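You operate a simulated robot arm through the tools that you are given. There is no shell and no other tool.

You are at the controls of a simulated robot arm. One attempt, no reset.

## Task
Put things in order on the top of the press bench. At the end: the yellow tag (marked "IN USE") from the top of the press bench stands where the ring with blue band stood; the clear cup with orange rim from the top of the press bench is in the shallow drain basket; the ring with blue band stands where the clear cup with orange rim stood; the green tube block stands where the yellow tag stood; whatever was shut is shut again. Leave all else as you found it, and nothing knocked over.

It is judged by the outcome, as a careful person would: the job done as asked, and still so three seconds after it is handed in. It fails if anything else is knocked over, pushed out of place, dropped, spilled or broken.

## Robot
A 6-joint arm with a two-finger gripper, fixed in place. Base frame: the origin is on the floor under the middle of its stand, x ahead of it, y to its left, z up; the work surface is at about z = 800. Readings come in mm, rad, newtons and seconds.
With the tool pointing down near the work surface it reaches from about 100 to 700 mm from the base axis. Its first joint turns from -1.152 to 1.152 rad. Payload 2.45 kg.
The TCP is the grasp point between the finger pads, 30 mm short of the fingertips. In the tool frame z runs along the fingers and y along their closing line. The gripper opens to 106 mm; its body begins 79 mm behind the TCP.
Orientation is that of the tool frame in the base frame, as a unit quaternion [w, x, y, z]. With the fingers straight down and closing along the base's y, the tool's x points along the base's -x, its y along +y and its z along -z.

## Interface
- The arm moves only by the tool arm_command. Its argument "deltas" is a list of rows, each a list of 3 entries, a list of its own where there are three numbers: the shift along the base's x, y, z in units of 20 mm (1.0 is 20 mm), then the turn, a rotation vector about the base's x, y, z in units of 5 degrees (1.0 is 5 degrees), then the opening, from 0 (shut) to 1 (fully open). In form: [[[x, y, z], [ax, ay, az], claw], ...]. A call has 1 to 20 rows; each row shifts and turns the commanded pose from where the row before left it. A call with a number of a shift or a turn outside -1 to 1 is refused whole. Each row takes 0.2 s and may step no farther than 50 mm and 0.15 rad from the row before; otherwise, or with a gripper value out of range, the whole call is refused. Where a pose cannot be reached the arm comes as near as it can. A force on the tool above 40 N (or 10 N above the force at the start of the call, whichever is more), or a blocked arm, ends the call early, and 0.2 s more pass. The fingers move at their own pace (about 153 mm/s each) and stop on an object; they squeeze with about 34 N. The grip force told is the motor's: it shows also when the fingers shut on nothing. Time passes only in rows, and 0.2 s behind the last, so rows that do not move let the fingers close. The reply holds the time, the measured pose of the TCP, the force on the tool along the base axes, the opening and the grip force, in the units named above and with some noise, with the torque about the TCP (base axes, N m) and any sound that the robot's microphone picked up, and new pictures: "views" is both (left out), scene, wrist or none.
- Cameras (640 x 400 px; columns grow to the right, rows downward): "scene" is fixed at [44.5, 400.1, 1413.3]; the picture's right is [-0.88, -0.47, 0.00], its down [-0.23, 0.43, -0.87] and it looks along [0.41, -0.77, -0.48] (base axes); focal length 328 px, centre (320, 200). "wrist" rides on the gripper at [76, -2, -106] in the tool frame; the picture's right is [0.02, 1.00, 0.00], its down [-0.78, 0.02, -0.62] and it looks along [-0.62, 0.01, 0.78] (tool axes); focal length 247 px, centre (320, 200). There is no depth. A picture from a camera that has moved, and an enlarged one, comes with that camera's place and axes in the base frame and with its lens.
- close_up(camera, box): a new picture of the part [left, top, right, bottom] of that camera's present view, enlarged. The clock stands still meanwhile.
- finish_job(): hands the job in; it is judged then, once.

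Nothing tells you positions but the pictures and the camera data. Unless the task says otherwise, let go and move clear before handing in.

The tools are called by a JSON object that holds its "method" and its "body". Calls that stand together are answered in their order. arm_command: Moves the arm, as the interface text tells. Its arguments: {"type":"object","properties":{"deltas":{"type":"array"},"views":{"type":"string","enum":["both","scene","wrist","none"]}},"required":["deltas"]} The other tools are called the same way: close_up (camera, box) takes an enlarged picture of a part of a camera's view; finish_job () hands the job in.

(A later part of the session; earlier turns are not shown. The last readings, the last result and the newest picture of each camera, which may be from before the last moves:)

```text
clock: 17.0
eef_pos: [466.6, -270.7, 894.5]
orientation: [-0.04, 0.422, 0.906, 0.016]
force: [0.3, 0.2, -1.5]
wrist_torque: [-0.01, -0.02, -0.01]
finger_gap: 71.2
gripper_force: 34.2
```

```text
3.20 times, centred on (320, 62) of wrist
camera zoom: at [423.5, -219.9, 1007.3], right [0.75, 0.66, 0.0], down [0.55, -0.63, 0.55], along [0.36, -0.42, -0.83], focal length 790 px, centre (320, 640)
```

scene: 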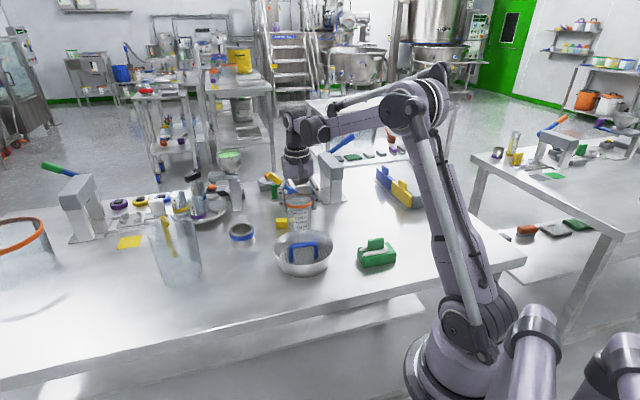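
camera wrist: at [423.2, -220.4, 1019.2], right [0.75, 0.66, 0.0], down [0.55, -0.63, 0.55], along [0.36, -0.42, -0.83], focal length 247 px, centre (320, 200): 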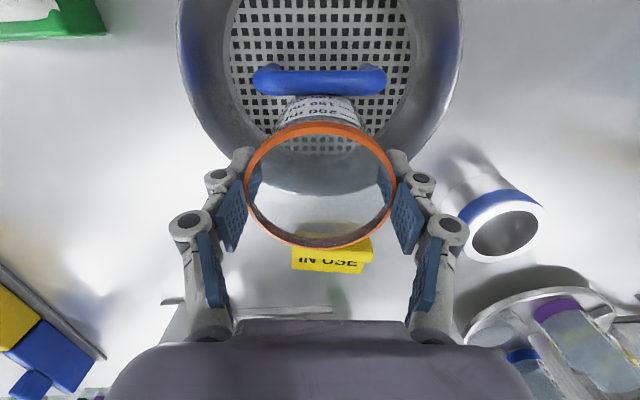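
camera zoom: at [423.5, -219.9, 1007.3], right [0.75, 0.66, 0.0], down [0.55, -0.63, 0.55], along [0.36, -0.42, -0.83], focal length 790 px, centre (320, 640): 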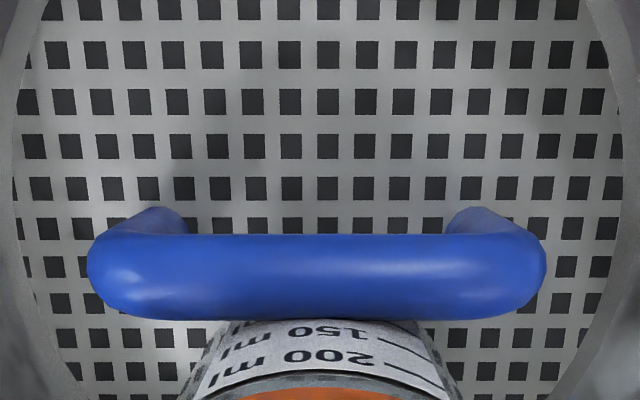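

There is still no contact and the basket hasn't moved. I'll go on lowering in smaller steps.

{"method": "arm_command", "body": {"deltas": [[[0, 0, -0.2], [0, 0, 0], 0.6], [[0, 0, 0], [0, 0, 0], 0.6]], "views": "none"}}

{"method": "arm_command", "body": {"deltas": [[[0, 0, -0.15], [0, 0, 0], 0.6], [[0, 0, 0], [0, 0, 0], 0.6]], "views": "none"}}

{"method": "close_up", "body": {"camera": "scene", "box": [270, 225, 336, 279]}}

{"method": "close_up", "body": {"camera": "wrist", "box": [220, 0, 420, 125]}}

```text
clock: 17.6
eef_pos: [466.4, -269.4, 891.4]
orientation: [-0.039, 0.422, 0.905, 0.017]
force: [0.7, 0.6, -0.7]
wrist_torque: [-0.01, 0.02, -0.01]
finger_gap: 71.0
gripper_force: 33.4
```

```text
clock: 18.2
eef_pos: [465.4, -269.6, 888.3]
orientation: [-0.041, 0.422, 0.906, 0.017]
force: [-2.0, 1.1, 19.9]
wrist_torque: [-0.25, -0.13, -0.02]
finger_gap: 71.3
gripper_force: 33.9
```

```text
7.41 times, centred on (303, 252) of scene
camera zoom: at [44.1, 400.4, 1413.2], right [-0.88, -0.47, 0.0], down [-0.23, 0.43, -0.88], along [0.41, -0.77, -0.48], focal length 2427 px, centre (446, -185)
```

zoom: 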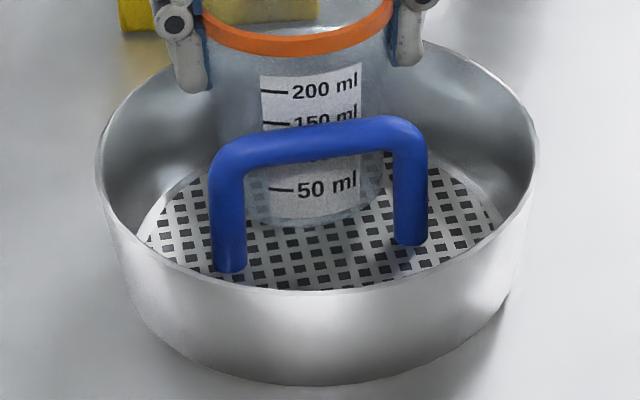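

```text
3.20 times, centred on (320, 62) of wrist
camera zoom: at [422.4, -219.8, 1000.6], right [0.75, 0.66, 0.0], down [0.55, -0.63, 0.55], along [0.36, -0.42, -0.83], focal length 790 px, centre (320, 640)
```

zoom: 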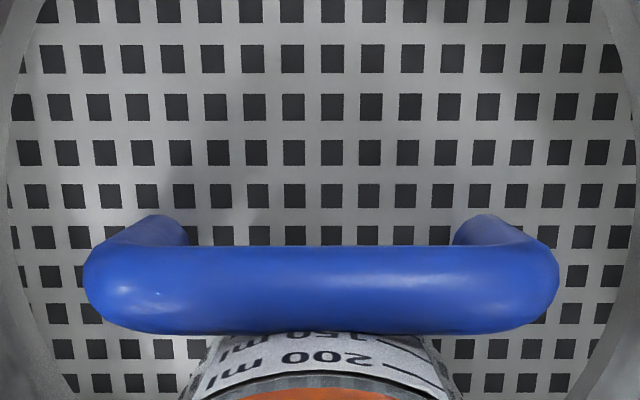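

The cup base is now on the basket floor at about z≈805, with a vertical reaction and the basket unmoved. I'll relieve the load by a couple of mm, then open the fingers a little and check.

{"method": "arm_command", "body": {"deltas": [[[0, 0, 0.08], [0, 0, 0], 0.6], [[0, 0, 0], [0, 0, 0], 0.6]], "views": "none"}}

```text
clock: 18.8
eef_pos: [466.5, -269.2, 887.8]
orientation: [-0.039, 0.422, 0.906, 0.016]
force: [-1.1, -0.3, 1.3]
wrist_torque: [-0.04, 0.0, 0.02]
finger_gap: 70.6
gripper_force: 34.0
```

The load is down to about 1 N. I'll open gently.

{"method": "arm_command", "body": {"deltas": [[[0, 0, 0], [0, 0, 0], 0.69], [[0, 0, 0], [0, 0, 0], 0.72], [[0, 0, 0], [0, 0, 0], 0.76], [[0, 0, 0], [0, 0, 0], 0.8], [[0, 0, 0], [0, 0, 0], 0.8]]}}

{"method": "close_up", "body": {"camera": "scene", "box": [265, 195, 341, 279]}}

{"method": "close_up", "body": {"camera": "wrist", "box": [180, 0, 460, 175]}}

```text
clock: 20.0
eef_pos: [466.1, -270.2, 888.4]
orientation: [-0.04, 0.422, 0.905, 0.017]
force: [0.7, -0.2, -0.2]
wrist_torque: [-0.01, 0.01, 0.02]
finger_gap: 85.0
gripper_force: 0.1
camera wrist: at [422.8, -219.8, 1001.4], right [0.75, 0.66, 0.0], down [0.55, -0.63, 0.55], along [0.36, -0.42, -0.83], focal length 247 px, centre (320, 200)
```

scene: 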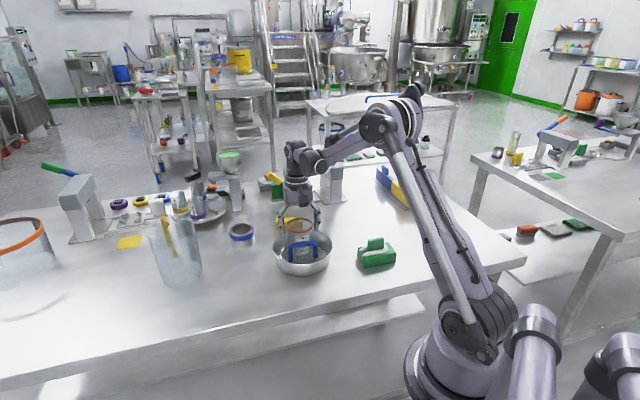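
wrist: 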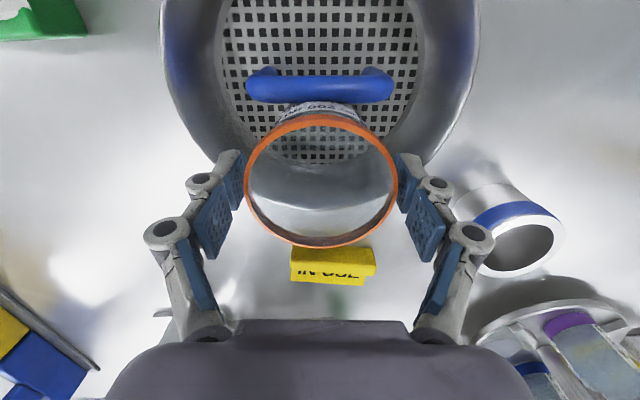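

```text
4.76 times, centred on (303, 237) of scene
camera zoom: at [44.5, 400.1, 1413.3], right [-0.88, -0.47, 0.0], down [-0.23, 0.43, -0.87], along [0.41, -0.77, -0.48], focal length 1560 px, centre (401, 24)
```

zoom: 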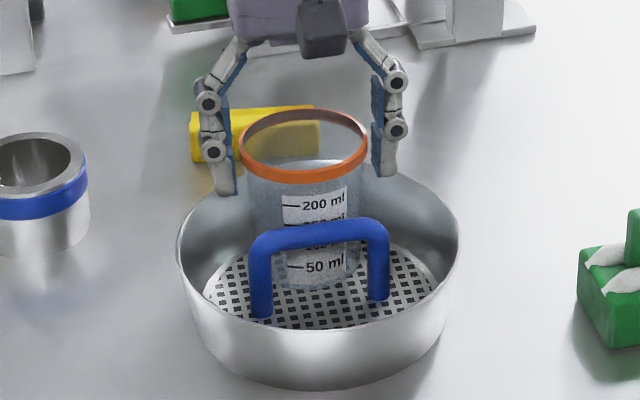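

```text
2.29 times, centred on (320, 88) of wrist
camera zoom: at [422.8, -219.8, 1001.4], right [0.75, 0.66, 0.0], down [0.55, -0.63, 0.55], along [0.36, -0.42, -0.83], focal length 564 px, centre (320, 457)
```

zoom: 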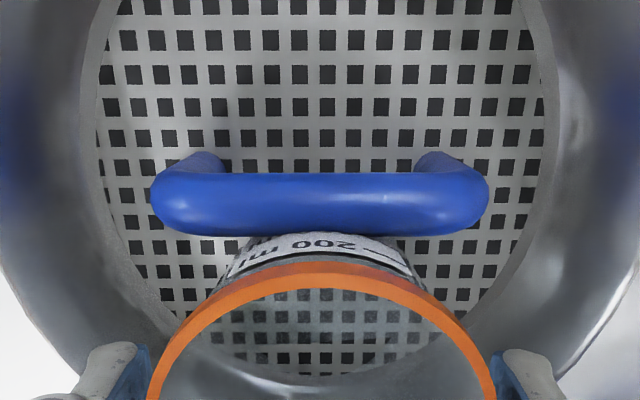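

The cup stands on its own in the basket. I'll rise straight up, open more once clear, and take the tilt out.

{"method": "arm_command", "body": {"deltas": [[[0, 0, 0.2], [0, 0, 0], 0.82], [[0, 0, 0.4], [0, 0, 0], 0.88], [[0, 0, 0.7], [0, 0, 0], 0.9], [[0, 0, 0.9], [0, 0, 0], 0.9], [[0, 0, 0.9], [0, 0, 0], 0.9], [[0, 0, 0.9], [-0.376, -0.329, 0], 1], [[0, 0, 0.9], [-0.376, -0.329, 0], 1], [[0, 0, 0], [0, 0, 0], 1]]}}

{"method": "close_up", "body": {"camera": "scene", "box": [265, 195, 341, 279]}}

{"method": "close_up", "body": {"camera": "scene", "box": [270, 225, 336, 279]}}

{"method": "close_up", "body": {"camera": "wrist", "box": [180, 0, 460, 175]}}

```text
clock: 21.8
eef_pos: [467.2, -269.0, 988.0]
orientation: [0.0, 0.423, 0.906, -0.001]
force: [-0.1, 0.4, -0.5]
wrist_torque: [0.0, 0.01, 0.02]
finger_gap: 105.9
gripper_force: 0.1
camera wrist: at [416.7, -211.7, 1093.9], right [0.75, 0.66, 0.0], down [0.52, -0.59, 0.62], along [0.41, -0.47, -0.78], focal length 247 px, centre (320, 200)
```

scene: 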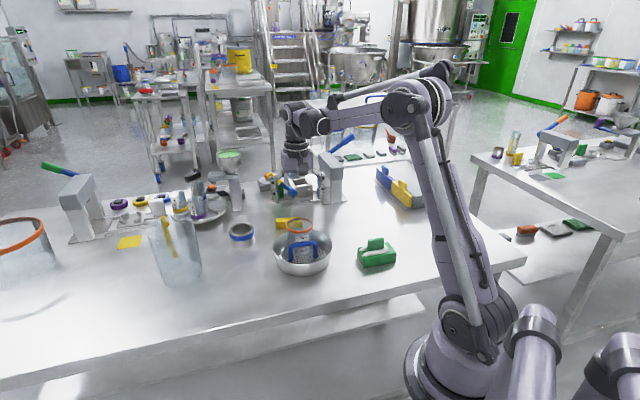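
wrist: 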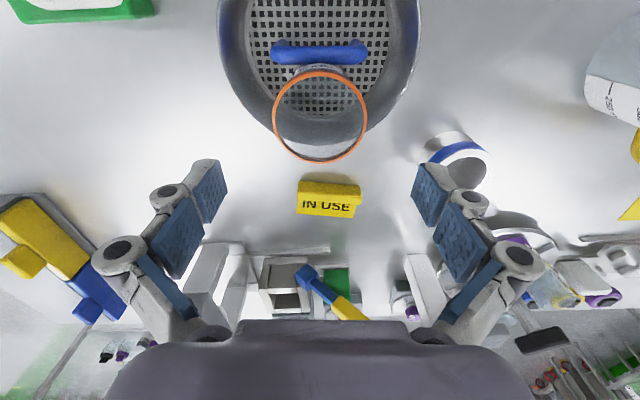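

```text
4.76 times, centred on (303, 237) of scene
camera zoom: at [44.5, 400.1, 1413.3], right [-0.88, -0.47, 0.0], down [-0.23, 0.43, -0.87], along [0.41, -0.77, -0.48], focal length 1560 px, centre (401, 24)
```

zoom: 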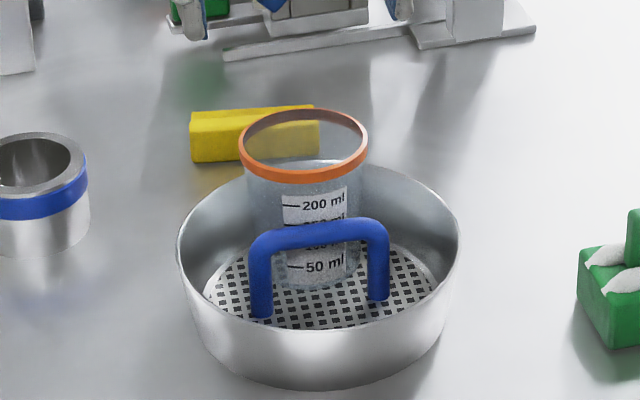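

```text
7.41 times, centred on (303, 252) of scene
camera zoom: at [44.5, 400.1, 1413.3], right [-0.88, -0.47, 0.0], down [-0.23, 0.43, -0.87], along [0.41, -0.77, -0.48], focal length 2427 px, centre (446, -185)
```

zoom: 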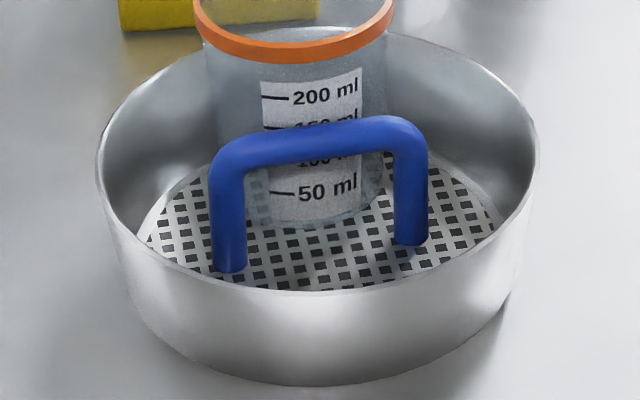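

```text
2.29 times, centred on (320, 88) of wrist
camera zoom: at [416.7, -211.7, 1093.9], right [0.75, 0.66, 0.0], down [0.52, -0.59, 0.62], along [0.41, -0.47, -0.78], focal length 564 px, centre (320, 457)
```

zoom: 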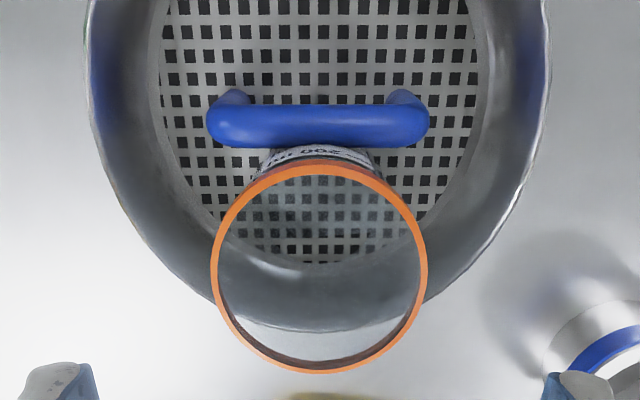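

The cup is resting steadily in the basket beside the handle and the basket has barely moved. Next is the ring near (650,-224), so I'll move to a viewpoint and turn the gripper to suit.

{"method": "arm_command", "body": {"deltas": [[[0.6, 0.717, 0], [0, 0, 1], 1], [[0.6, 0.717, 0], [0, 0, 1], 1], [[0.6, 0.717, 0], [0, 0, 1], 1], [[0.6, 0.717, 0], [0, 0, 1], 1], [[0.6, 0.717, 0], [0, 0, 1], 1], [[0.6, 0.717, 0], [0, 0, 1], 1], [[0, 0, 0], [0, 0, 0], 1]]}}

{"method": "close_up", "body": {"camera": "wrist", "box": [220, 120, 420, 245]}}

```text
clock: 23.4
eef_pos: [540.3, -183.4, 988.0]
orientation: [0.001, 0.173, 0.985, -0.001]
force: [-0.2, -0.8, -0.6]
wrist_torque: [-0.03, -0.01, 0.0]
finger_gap: 106.0
gripper_force: 0.1
camera wrist: at [466.9, -158.8, 1093.3], right [0.32, 0.95, 0.0], down [0.74, -0.25, 0.62], along [0.59, -0.2, -0.78], focal length 247 px, centre (320, 200)
```

scene: 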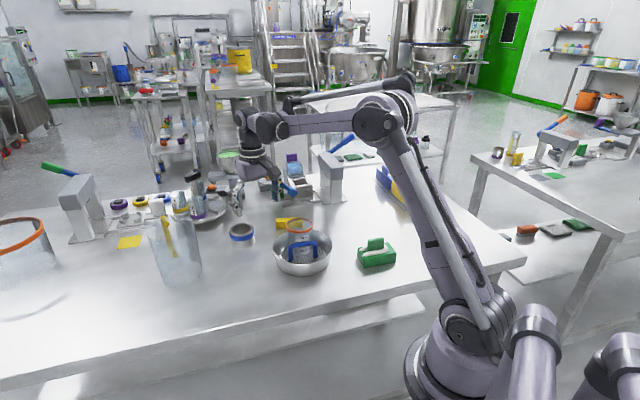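
wrist: 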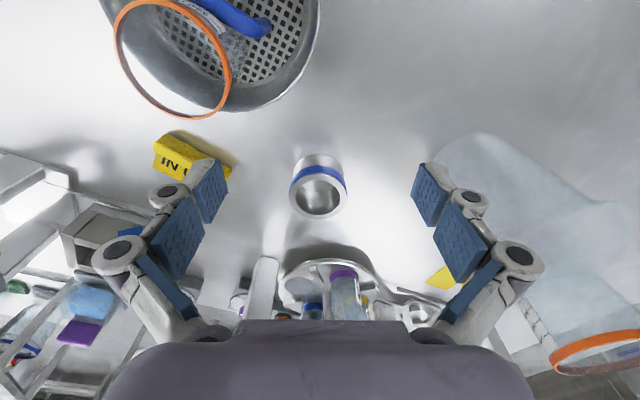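

```text
3.20 times, centred on (320, 182) of wrist
camera zoom: at [466.9, -158.8, 1093.3], right [0.32, 0.95, 0.0], down [0.74, -0.25, 0.62], along [0.59, -0.2, -0.78], focal length 790 px, centre (320, 256)
```

zoom: 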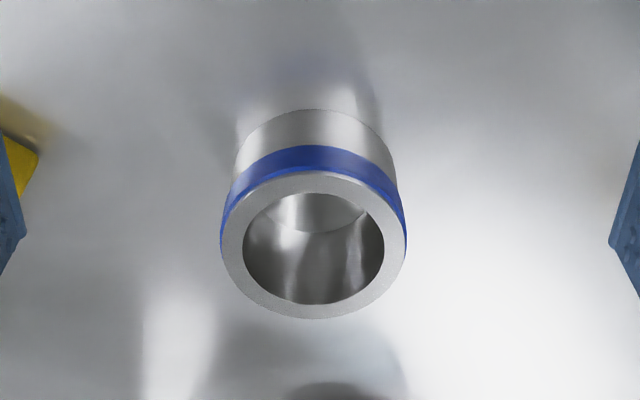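

The ring is at about (650,-225), 74 mm wide with its top near 847. I'll move over it, keeping above everything.

{"method": "arm_command", "body": {"deltas": [[[0.92, -0.333, -0.4], [0, 0, 0], 1], [[0.92, -0.333, -0.4], [0, 0, 0], 1], [[0.92, -0.333, -0.4], [0, 0, 0], 1], [[0.92, -0.333, -0.4], [0, 0, 0], 1], [[0.92, -0.333, -0.4], [0, 0, 0], 1], [[0.92, -0.333, -0.4], [0, 0, 0], 1], [[0, 0, 0], [0, 0, 0], 1]]}}

{"method": "close_up", "body": {"camera": "wrist", "box": [220, 60, 420, 185]}}

```text
clock: 25.0
eef_pos: [649.5, -223.9, 939.8]
orientation: [0.001, 0.174, 0.985, -0.002]
force: [0.0, -0.3, 0.4]
wrist_torque: [0.0, 0.03, 0.04]
finger_gap: 105.9
gripper_force: 0.1
camera wrist: at [577.8, -198.5, 1045.8], right [0.32, 0.95, 0.0], down [0.74, -0.25, 0.62], along [0.59, -0.2, -0.78], focal length 247 px, centre (320, 200)
```

scene: 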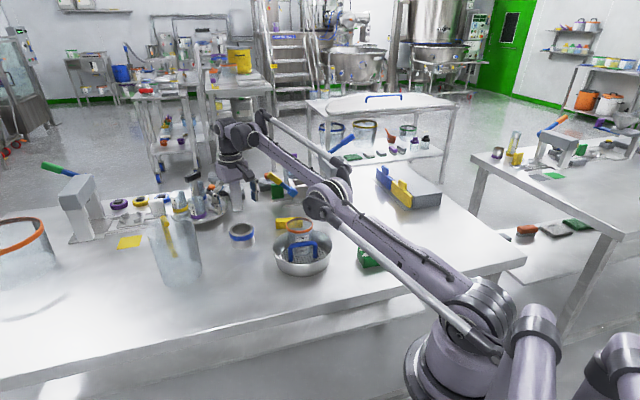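
wrist: 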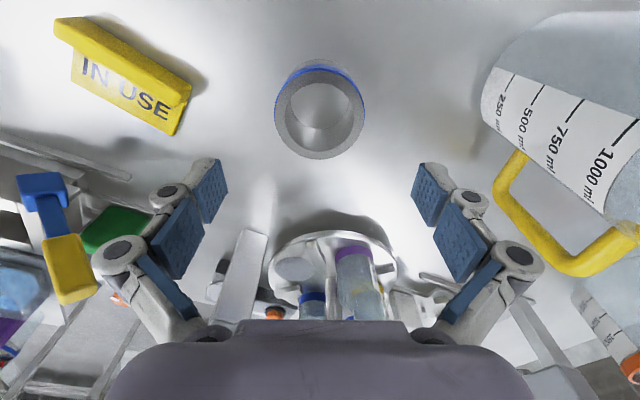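

```text
3.20 times, centred on (320, 122) of wrist
camera zoom: at [577.8, -198.5, 1045.8], right [0.32, 0.95, 0.0], down [0.74, -0.25, 0.62], along [0.59, -0.2, -0.78], focal length 790 px, centre (320, 448)
```

zoom: 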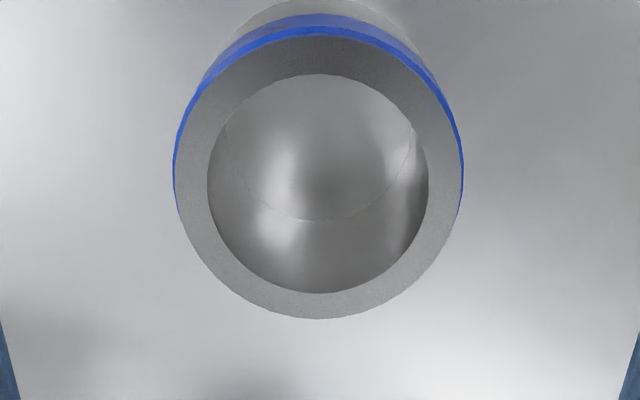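

The gripper is centred over the ring within about 1 mm and the large beaker is well clear. I'll descend and grip the ring.

{"method": "arm_command", "body": {"deltas": [[[0, 0, -0.9], [0, 0, 0], 1], [[0, 0, -0.9], [0, 0, 0], 1], [[0, 0, -0.9], [0, 0, 0], 1], [[0, 0, -0.9], [0, 0, 0], 1], [[0, 0, -0.9], [0, 0, 0], 1], [[0, 0, -0.6], [0, 0, 0], 1], [[0, 0, 0], [0, 0, 0], 1], [[0, 0, 0], [0, 0, 0], 0.6], [[0, 0, 0], [0, 0, 0], 0.5], [[0, 0, 0], [0, 0, 0], 0.5]]}}

{"method": "close_up", "body": {"camera": "scene", "box": [190, 180, 290, 250]}}

```text
clock: 27.2
eef_pos: [648.2, -223.2, 838.2]
orientation: [0.001, 0.174, 0.985, -0.001]
force: [1.9, -0.1, 4.6]
wrist_torque: [0.0, -0.19, 0.05]
finger_gap: 63.8
gripper_force: 34.2
camera wrist: at [577.3, -199.4, 944.5], right [0.32, 0.95, 0.0], down [0.74, -0.25, 0.62], along [0.59, -0.2, -0.78], focal length 247 px, centre (320, 200)
```

scene: 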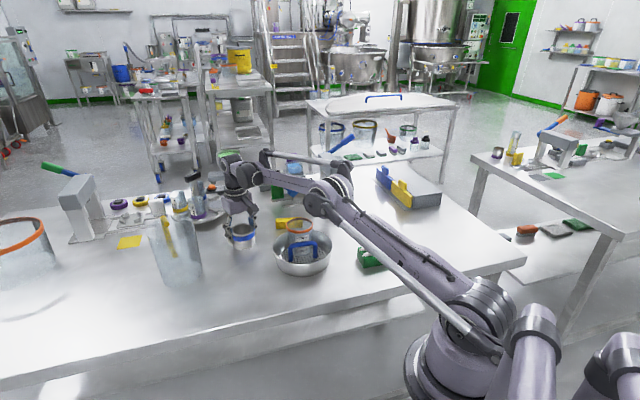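
wrist: 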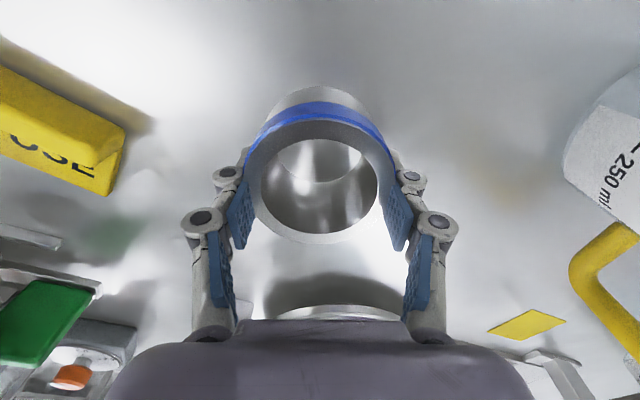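

```text
5.71 times, centred on (240, 215) of scene
camera zoom: at [44.4, 400.2, 1413.3], right [-0.88, -0.47, 0.0], down [-0.23, 0.43, -0.87], along [0.41, -0.77, -0.48], focal length 1872 px, centre (777, 114)
```

zoom: 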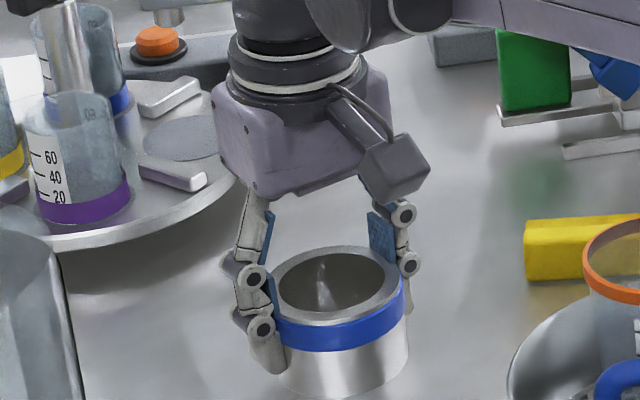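

The ring is gripped at a 64 mm gap. I'll lift a little and check that it holds.

{"method": "arm_command", "body": {"deltas": [[[0, 0, 0.3], [0, 0, 0], 0.5], [[0, 0, 0.5], [0, 0, 0], 0.5], [[0, 0, 0], [0, 0, 0], 0.5]]}}

{"method": "close_up", "body": {"camera": "scene", "box": [190, 180, 290, 250]}}

{"method": "close_up", "body": {"camera": "wrist", "box": [200, 60, 440, 260]}}

```text
clock: 28.0
eef_pos: [649.1, -223.1, 853.8]
orientation: [0.0, 0.174, 0.985, -0.001]
force: [-0.1, 0.0, -1.5]
wrist_torque: [0.02, -0.01, 0.04]
finger_gap: 63.2
gripper_force: 34.0
camera wrist: at [576.7, -199.5, 959.7], right [0.32, 0.95, 0.0], down [0.74, -0.25, 0.62], along [0.59, -0.2, -0.78], focal length 247 px, centre (320, 200)
```

scene: 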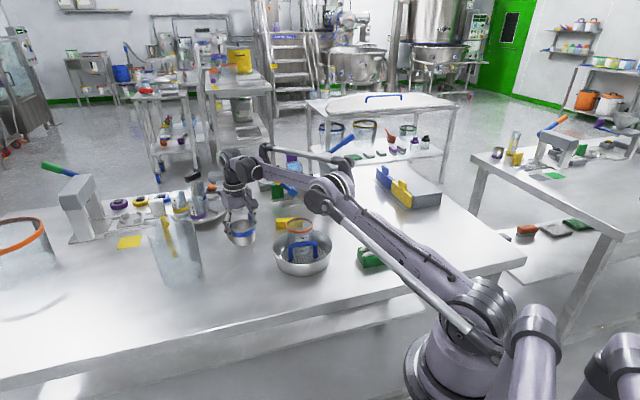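
wrist: 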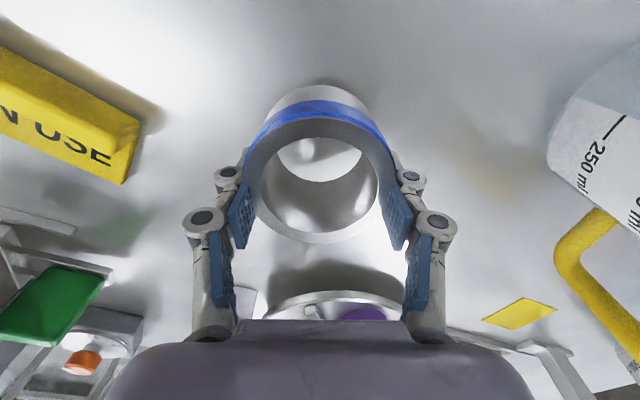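

```text
5.71 times, centred on (240, 215) of scene
camera zoom: at [44.5, 400.1, 1413.3], right [-0.88, -0.47, 0.0], down [-0.23, 0.43, -0.87], along [0.41, -0.77, -0.48], focal length 1872 px, centre (777, 114)
```

zoom: 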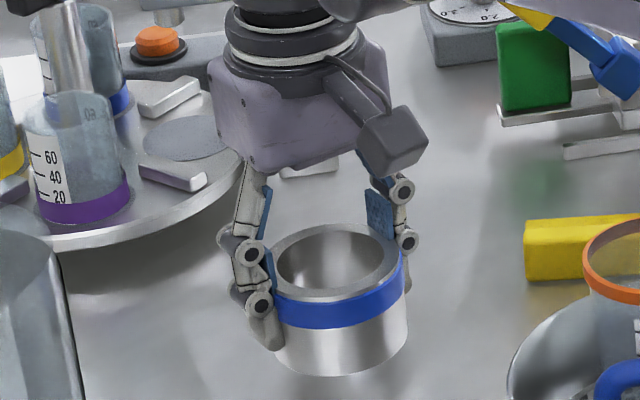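

```text
2.00 times, centred on (320, 160) of wrist
camera zoom: at [576.7, -199.5, 959.7], right [0.32, 0.95, 0.0], down [0.74, -0.25, 0.62], along [0.59, -0.2, -0.78], focal length 494 px, centre (320, 280)
```

zoom: 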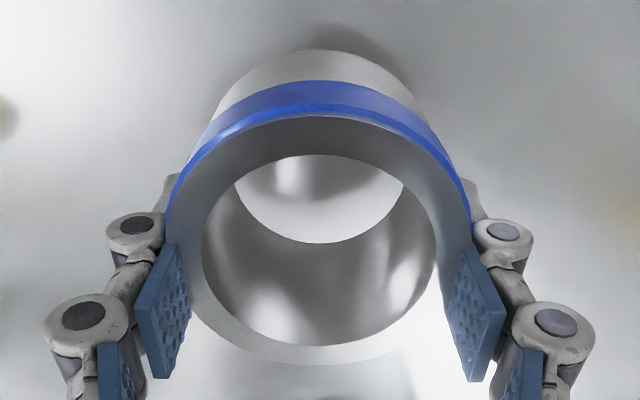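

The ring is held level, with its centre about 3 mm nearer the camera than the grip point. I'll lift it high enough to clear the cup, then carry it to the cup's old spot at (321,-461).

{"method": "arm_command", "body": {"deltas": [[[0, 0, 0.9], [0, 0, 0], 0.5], [[0, 0, 0.9], [0, 0, 0], 0.5], [[0, 0, 0.9], [0, 0, 0], 0.5], [[0, 0, 0.9], [0, 0, 0], 0.5], [[-0.3, -0.22, 0.7], [0, 0, 0], 0.5], [[-0.6, -0.45, 0.7], [0, 0, 0], 0.5], [[-0.6, -0.45, 0.7], [0, 0, 0], 0.5], [[0, 0, 0], [0, 0, 0], 0.5]]}}

```text
clock: 29.8
eef_pos: [620.2, -248.1, 968.9]
orientation: [0.001, 0.174, 0.985, -0.002]
force: [1.2, 0.6, -1.4]
wrist_torque: [0.01, 0.01, 0.0]
finger_gap: 63.0
gripper_force: 33.7
camera wrist: at [547.4, -223.5, 1074.5], right [0.32, 0.95, 0.0], down [0.74, -0.25, 0.62], along [0.59, -0.2, -0.78], focal length 247 px, centre (320, 200)
```

scene: 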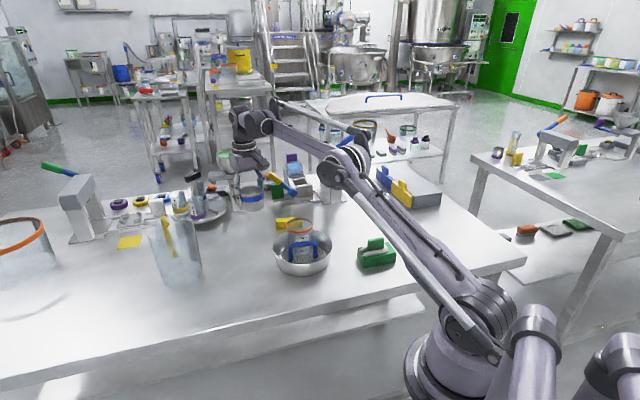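
wrist: 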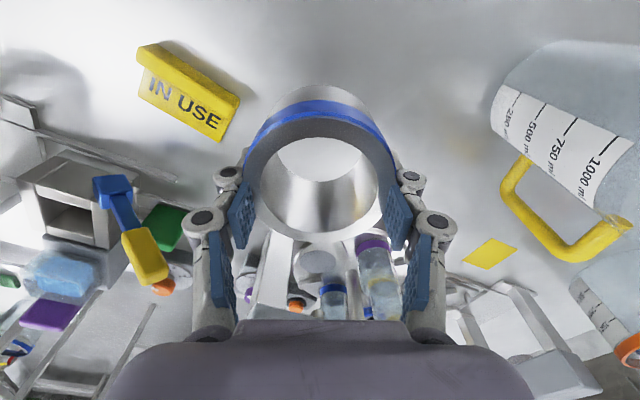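

{"method": "close_up", "body": {"camera": "wrist", "box": [200, 60, 440, 260]}}

{"method": "close_up", "body": {"camera": "scene", "box": [200, 130, 300, 215]}}

```text
2.00 times, centred on (320, 160) of wrist
camera zoom: at [547.4, -223.5, 1074.5], right [0.32, 0.95, 0.0], down [0.74, -0.25, 0.62], along [0.59, -0.2, -0.78], focal length 494 px, centre (320, 280)
```

zoom: 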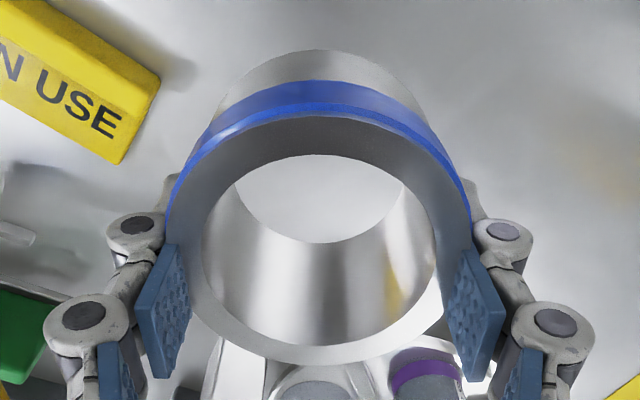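

```text
4.71 times, centred on (250, 172) of scene
camera zoom: at [44.5, 400.1, 1413.3], right [-0.88, -0.47, 0.0], down [-0.23, 0.43, -0.87], along [0.41, -0.77, -0.48], focal length 1542 px, centre (649, 329)
```

zoom: 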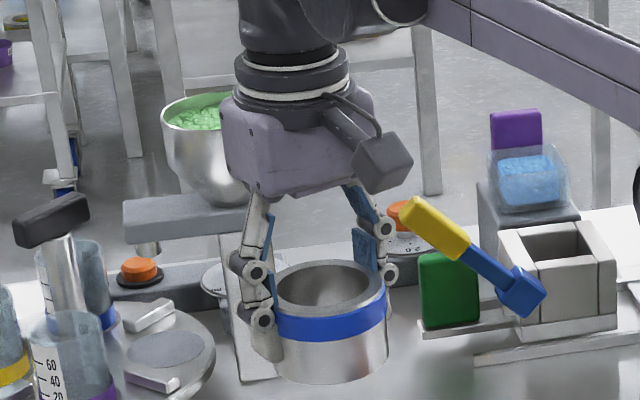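

The ring is steady in the grip. I'll carry it to the cup's old place, clear above the cup and basket.

{"method": "arm_command", "body": {"deltas": [[[-0.6, -0.45, 0.2], [0, 0, 0], 0.5], [[-0.9, -0.66, 0.2], [0, 0, -0.5], 0.5], [[-0.95, -0.7, 0.2], [0, 0, -0.5], 0.5], [[-0.95, -0.7, 0.2], [0, 0, -0.5], 0.5], [[-0.95, -0.7, 0.2], [0, 0, -0.5], 0.5], [[-0.95, -0.7, 0.1], [0, 0, -0.5], 0.5], [[-0.95, -0.7, 0], [0, 0, -0.5], 0.5], [[-0.95, -0.7, 0], [0, 0, -0.5], 0.5], [[-0.95, -0.7, 0], [0, 0, -0.5], 0.5], [[-0.95, -0.7, 0], [0, 0, -0.5], 0.5], [[-0.95, -0.7, 0], [0, 0, -0.5], 0.5], [[-0.95, -0.7, 0], [0, 0, -0.5], 0.5], [[-0.95, -0.7, 0], [0, 0, -0.5], 0.5], [[-0.95, -0.7, 0], [0, 0, 0], 0.5], [[-0.95, -0.7, 0], [0, 0, 0], 0.5], [[-0.92, -0.65, 0], [0, 0, 0], 0.5], [[0, 0, 0], [0, 0, 0], 0.5]]}}

```text
clock: 33.4
eef_pos: [321.8, -465.0, 990.3]
orientation: [0.001, 0.422, 0.906, -0.001]
force: [0.6, 0.7, -2.8]
wrist_torque: [-0.04, 0.01, -0.02]
finger_gap: 62.7
gripper_force: 33.9
camera wrist: at [272.6, -407.6, 1095.8], right [0.75, 0.66, 0.0], down [0.52, -0.59, 0.62], along [0.41, -0.47, -0.78], focal length 247 px, centre (320, 200)
```

scene: 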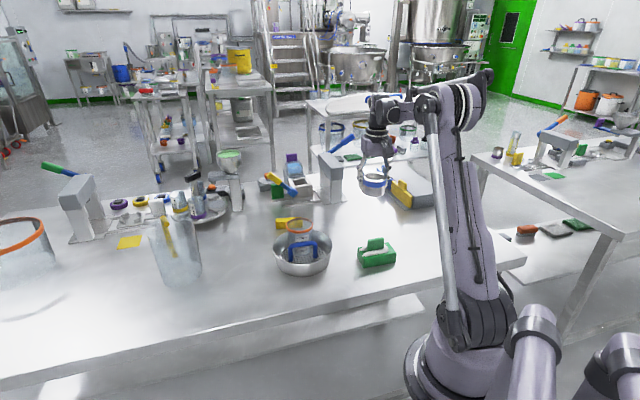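
wrist: 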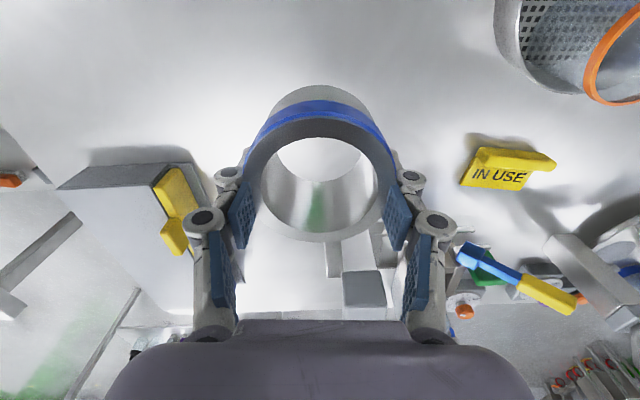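

I'm above the cup's old place. Lowering the ring toward the bench.

{"method": "arm_command", "body": {"deltas": [[[0, 0, -0.8], [0, 0, 0], 0.5], [[0, 0, -0.9], [0, 0, 0], 0.5], [[0, 0, -0.9], [0, 0, 0], 0.5], [[0, 0, -0.9], [0, 0, 0], 0.5], [[0, 0, -0.9], [0, 0, 0], 0.5], [[0, 0, -0.9], [0, 0, 0], 0.5], [[0, 0, -0.9], [0, 0, 0], 0.5], [[0, 0, -0.6], [0, 0, 0], 0.5], [[0, 0, -0.4], [0, 0, 0], 0.5], [[0, 0, 0], [0, 0, 0], 0.5]]}}

{"method": "close_up", "body": {"camera": "scene", "box": [320, 160, 420, 240]}}

{"method": "close_up", "body": {"camera": "wrist", "box": [200, 60, 440, 260]}}

```text
clock: 35.6
eef_pos: [322.7, -462.7, 845.6]
orientation: [0.001, 0.422, 0.906, -0.001]
force: [0.4, 0.0, -2.4]
wrist_torque: [-0.08, -0.04, 0.01]
finger_gap: 62.4
gripper_force: 34.4
camera wrist: at [274.0, -406.0, 951.7], right [0.75, 0.66, 0.0], down [0.52, -0.59, 0.62], along [0.41, -0.47, -0.78], focal length 247 px, centre (320, 200)
```

scene: 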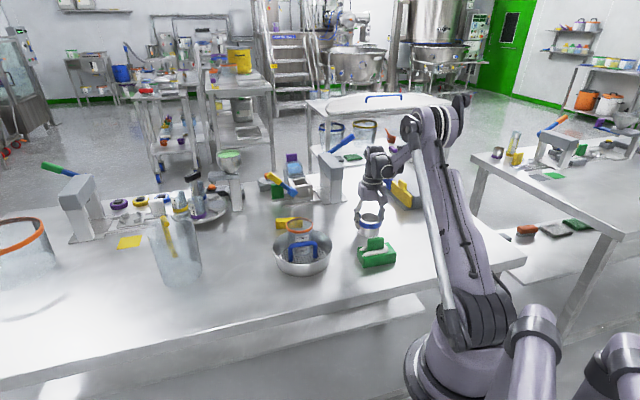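
wrist: 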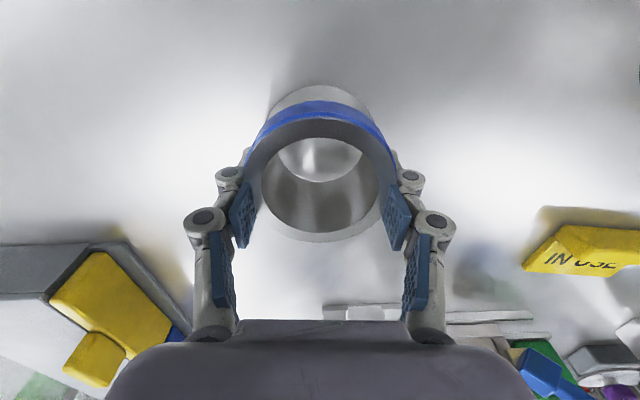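

```text
5.00 times, centred on (370, 200) of scene
camera zoom: at [44.5, 400.1, 1413.3], right [-0.88, -0.47, 0.0], down [-0.23, 0.43, -0.87], along [0.41, -0.77, -0.48], focal length 1638 px, centre (70, 200)
```

zoom: 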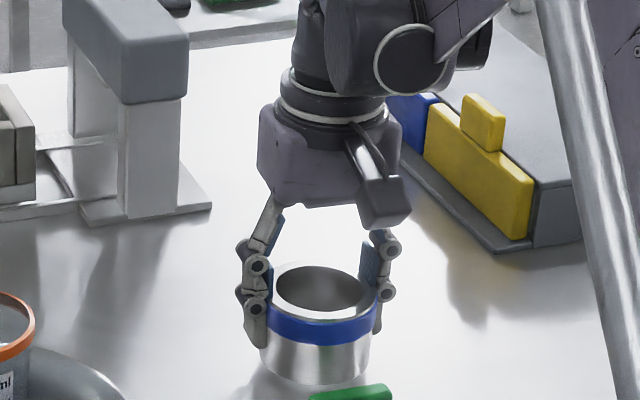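

```text
2.00 times, centred on (320, 160) of wrist
camera zoom: at [274.0, -406.0, 951.7], right [0.75, 0.66, 0.0], down [0.52, -0.59, 0.62], along [0.41, -0.47, -0.78], focal length 494 px, centre (320, 280)
```

zoom: 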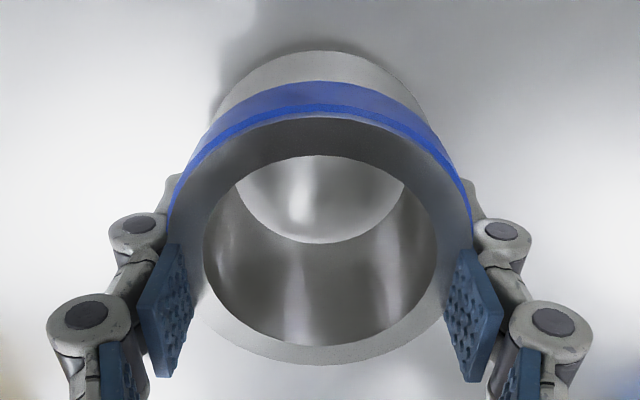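

The ring is a few mm above the bench, so I'll ease it down until contact.

{"method": "arm_command", "body": {"deltas": [[[0, 0, -0.2], [0, 0, 0], 0.5], [[0, 0, 0], [0, 0, 0], 0.5]], "views": "none"}}

{"method": "arm_command", "body": {"deltas": [[[0, 0, -0.12], [0, 0, 0], 0.5], [[0, 0, 0], [0, 0, 0], 0.5]], "views": "none"}}

```text
clock: 36.2
eef_pos: [323.9, -463.3, 841.4]
orientation: [0.0, 0.422, 0.906, -0.001]
force: [-0.2, 0.4, -1.6]
wrist_torque: [0.01, -0.02, 0.01]
finger_gap: 62.0
gripper_force: 34.2
```

```text
clock: 36.8
eef_pos: [323.9, -463.6, 839.0]
orientation: [0.002, 0.423, 0.906, -0.001]
force: [0.5, 0.6, -1.2]
wrist_torque: [-0.04, 0.01, 0.0]
finger_gap: 62.1
gripper_force: 33.7
```

{"method": "arm_command", "body": {"deltas": [[[0, 0, -0.08], [0, 0, 0], 0.5], [[0, 0, 0], [0, 0, 0], 0.5]], "views": "none"}}

{"method": "arm_command", "body": {"deltas": [[[0, 0, -0.06], [0, 0, 0], 0.5], [[0, 0, 0], [0, 0, 0], 0.5]], "views": "none"}}

```text
clock: 37.4
eef_pos: [323.7, -464.5, 838.7]
orientation: [0.0, 0.422, 0.907, -0.001]
force: [0.0, -1.8, 24.2]
wrist_torque: [-0.09, -0.02, 0.32]
finger_gap: 62.1
gripper_force: 33.8
```

```text
clock: 38.0
eef_pos: [323.6, -463.7, 836.2]
orientation: [0.001, 0.423, 0.906, -0.001]
force: [2.3, -1.6, 24.6]
wrist_torque: [-0.04, -0.07, 0.15]
finger_gap: 61.9
gripper_force: 34.0
```

The ring is on the bench. I'll relieve the load and release it.

{"method": "arm_command", "body": {"deltas": [[[0, 0, 0.08], [0, 0, 0], 0.5], [[0, 0, 0], [0, 0, 0], 0.5], [[0, 0, 0], [0, 0, 0], 0.62], [[0, 0, 0], [0, 0, 0], 0.7], [[0, 0, 0], [0, 0, 0], 0.85], [[0, 0, 0], [0, 0, 0], 1], [[0, 0, 0], [0, 0, 0], 1]]}}

{"method": "close_up", "body": {"camera": "wrist", "box": [200, 60, 440, 260]}}

```text
clock: 39.6
eef_pos: [323.1, -464.7, 836.1]
orientation: [0.001, 0.422, 0.906, -0.001]
force: [0.2, -0.4, 0.7]
wrist_torque: [0.0, -0.01, -0.02]
finger_gap: 105.7
gripper_force: 0.1
camera wrist: at [273.6, -406.4, 943.6], right [0.75, 0.66, 0.0], down [0.52, -0.59, 0.62], along [0.41, -0.47, -0.78], focal length 247 px, centre (320, 200)
```

scene: 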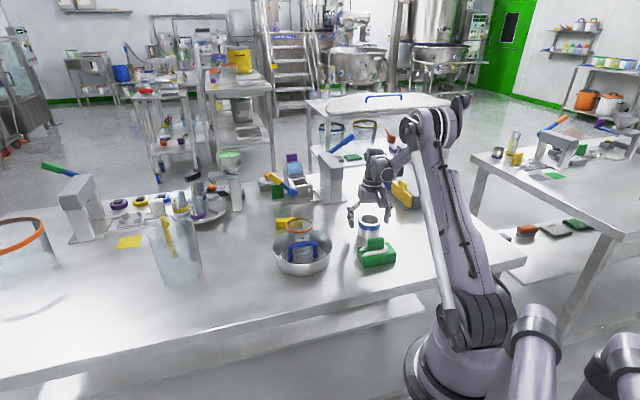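
wrist: 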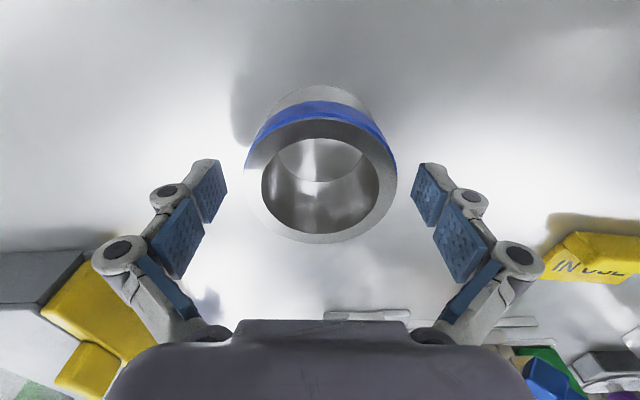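

```text
2.00 times, centred on (320, 160) of wrist
camera zoom: at [273.6, -406.4, 943.6], right [0.75, 0.66, 0.0], down [0.52, -0.59, 0.62], along [0.41, -0.47, -0.78], focal length 494 px, centre (320, 280)
```

zoom: 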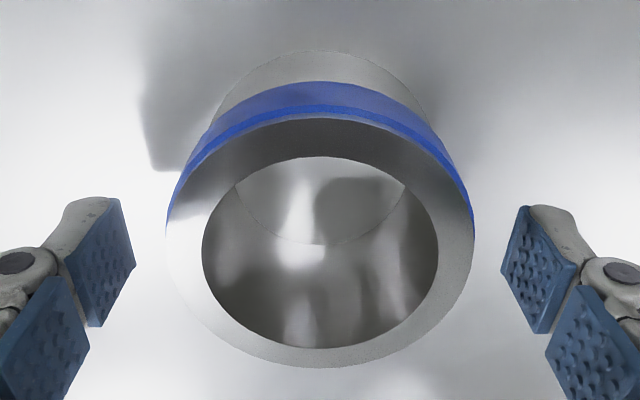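

The ring now stands in the cup's old place. I'll rise and go look at the yellow tag closely.

{"method": "arm_command", "body": {"deltas": [[[0, 0, 0.6], [0, 0, 0], 1], [[0, 0, 0.95], [0, 0, 0], 1], [[0, 0, 0.95], [0, 0, 0], 1], [[0, 0, 1], [0, 0, 0], 1], [[0, 0, 1], [0, 0, 0], 1], [[0, 0, 1], [0, 0, 0], 1], [[0, 0, 1], [0, 0, 0], 1], [[0.9, 0.9, 0.1], [0, 0, 0], 1], [[0.95, 0.95, 0.1], [0, 0, 0], 1], [[0.95, 0.95, 0], [0, 0, 0], 1], [[0.95, 0.95, 0], [0, 0, 0], 1], [[0.95, 0.95, 0], [0, 0, 0], 1], [[0.95, 0.95, 0], [0, 0, 0], 1], [[0.95, 0.95, 0], [0, 0, 0], 1], [[0.95, 0.95, 0], [0, 0, 0], 1], [[0.9, 1, 0], [0, 0, 0], 1], [[0, 0, 0], [0, 0, 0], 1]]}}

{"method": "close_up", "body": {"camera": "wrist", "box": [220, 100, 420, 225]}}

{"method": "close_up", "body": {"camera": "scene", "box": [330, 190, 430, 270]}}

```text
clock: 43.2
eef_pos: [491.7, -295.0, 971.5]
orientation: [0.0, 0.423, 0.906, -0.002]
force: [-1.2, -1.0, 0.1]
wrist_torque: [0.0, -0.02, 0.03]
finger_gap: 105.9
gripper_force: 0.0
camera wrist: at [441.8, -238.0, 1077.6], right [0.75, 0.66, 0.0], down [0.52, -0.59, 0.62], along [0.41, -0.47, -0.78], focal length 247 px, centre (320, 200)
```

scene: 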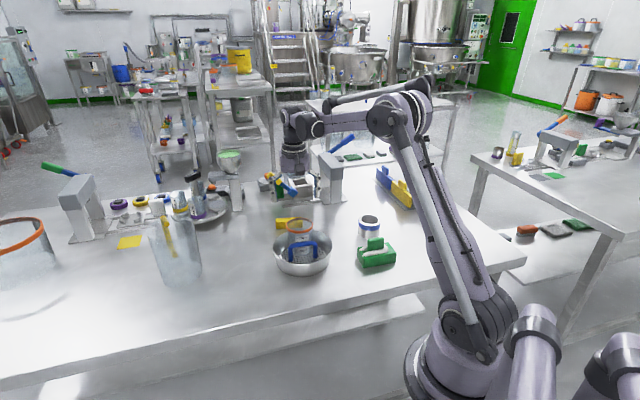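
wrist: 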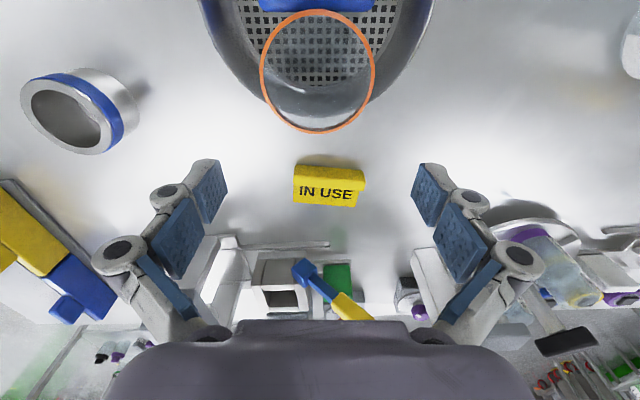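

```text
3.20 times, centred on (320, 162) of wrist
camera zoom: at [441.8, -238.0, 1077.6], right [0.75, 0.66, 0.0], down [0.52, -0.59, 0.62], along [0.41, -0.47, -0.78], focal length 790 px, centre (320, 320)
```

zoom: 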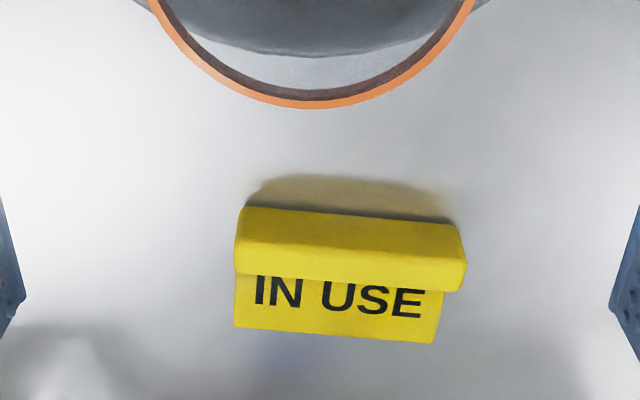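

```text
5.00 times, centred on (380, 230) of scene
camera zoom: at [44.4, 400.2, 1413.3], right [-0.88, -0.47, 0.0], down [-0.23, 0.43, -0.87], along [0.41, -0.77, -0.48], focal length 1638 px, centre (20, 50)
```

zoom: 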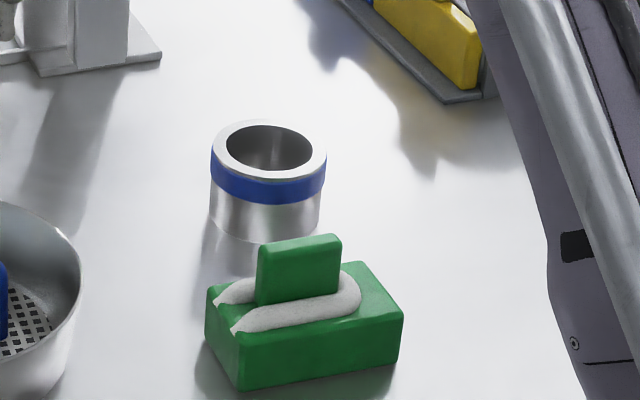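

The ring stands upright in its new place. I'll zoom in on the tag to understand its shape.

{"method": "close_up", "body": {"camera": "wrist", "box": [282, 150, 378, 210]}}

{"method": "close_up", "body": {"camera": "scene", "box": [262, 205, 326, 245]}}

```text
6.67 times, centred on (330, 180) of wrist
camera zoom: at [441.8, -238.0, 1077.6], right [0.75, 0.66, 0.0], down [0.52, -0.59, 0.62], along [0.41, -0.47, -0.78], focal length 1646 px, centre (253, 333)
```

zoom: 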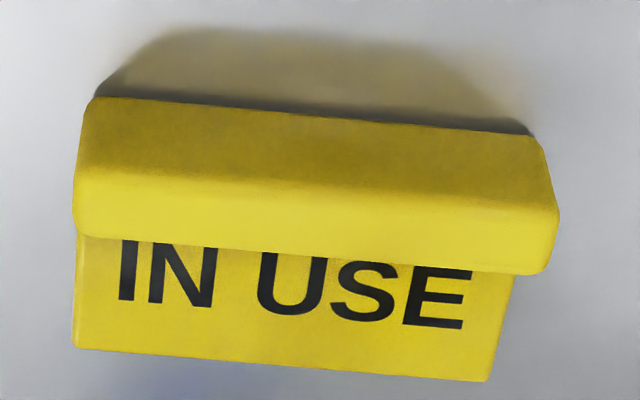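

```text
10.00 times, centred on (294, 225) of scene
camera zoom: at [44.4, 400.2, 1413.3], right [-0.88, -0.47, 0.0], down [-0.23, 0.43, -0.87], along [0.41, -0.77, -0.48], focal length 3276 px, centre (580, -50)
```

zoom: 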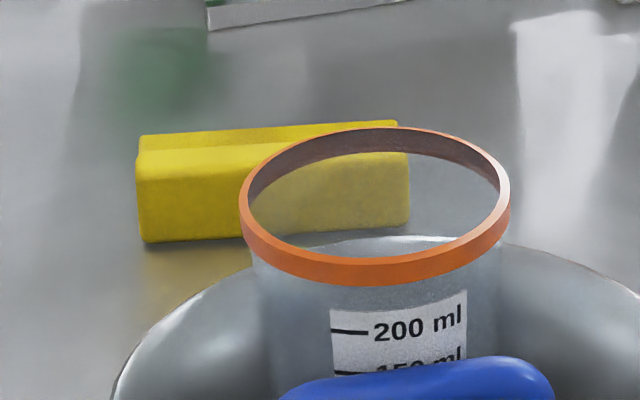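

The tag is an 87 mm long bar, about 27 mm high, with a flat text plate behind it. It is centred near (578,-379), with its long axis about 35° from x. I'll line the gripper up over the bar so the fingers close along its length.

{"method": "arm_command", "body": {"deltas": [[[0.72, -0.663, -0.2], [0, 0, -0.192], 1], [[0.72, -0.663, -0.4], [0, 0, -0.192], 1], [[0.72, -0.663, -0.4], [0, 0, -0.192], 1], [[0.72, -0.663, -0.4], [0, 0, -0.192], 1], [[0.72, -0.663, -0.4], [0, 0, -0.192], 1], [[0, 0, 0], [0, 0, 0], 1]]}}

{"method": "close_up", "body": {"camera": "wrist", "box": [220, 60, 420, 185]}}

```text
clock: 44.6
eef_pos: [564.6, -359.6, 934.6]
orientation: [0.0, 0.459, 0.888, -0.001]
force: [-0.4, -0.2, 0.2]
wrist_torque: [0.0, -0.02, -0.01]
finger_gap: 106.0
gripper_force: 0.2
camera wrist: at [519.4, -298.2, 1041.4], right [0.81, 0.59, 0.0], down [0.46, -0.63, 0.62], along [0.37, -0.5, -0.78], focal length 247 px, centre (320, 200)
```

scene: 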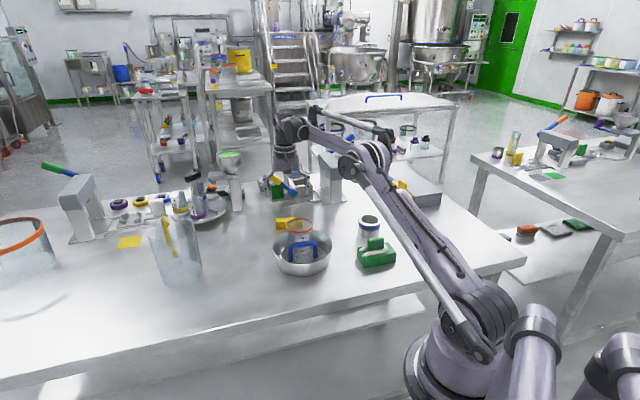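
wrist: 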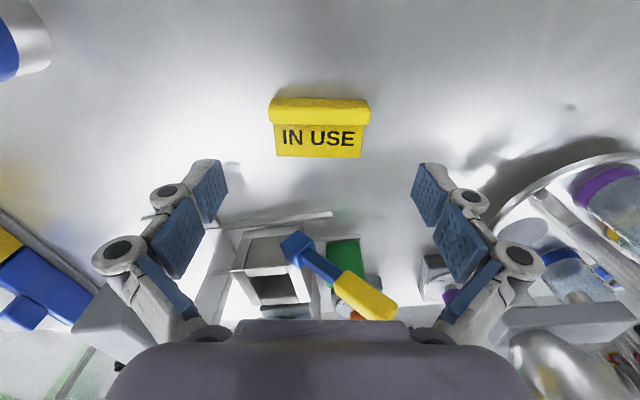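

```text
3.20 times, centred on (320, 122) of wrist
camera zoom: at [519.4, -298.2, 1041.4], right [0.81, 0.59, 0.0], down [0.46, -0.63, 0.62], along [0.37, -0.5, -0.78], focal length 790 px, centre (320, 448)
```

zoom: 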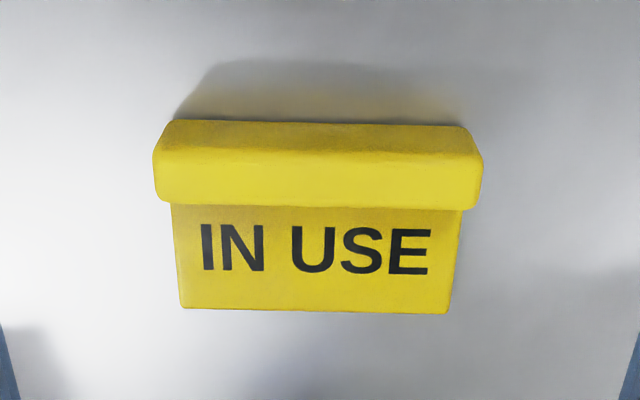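

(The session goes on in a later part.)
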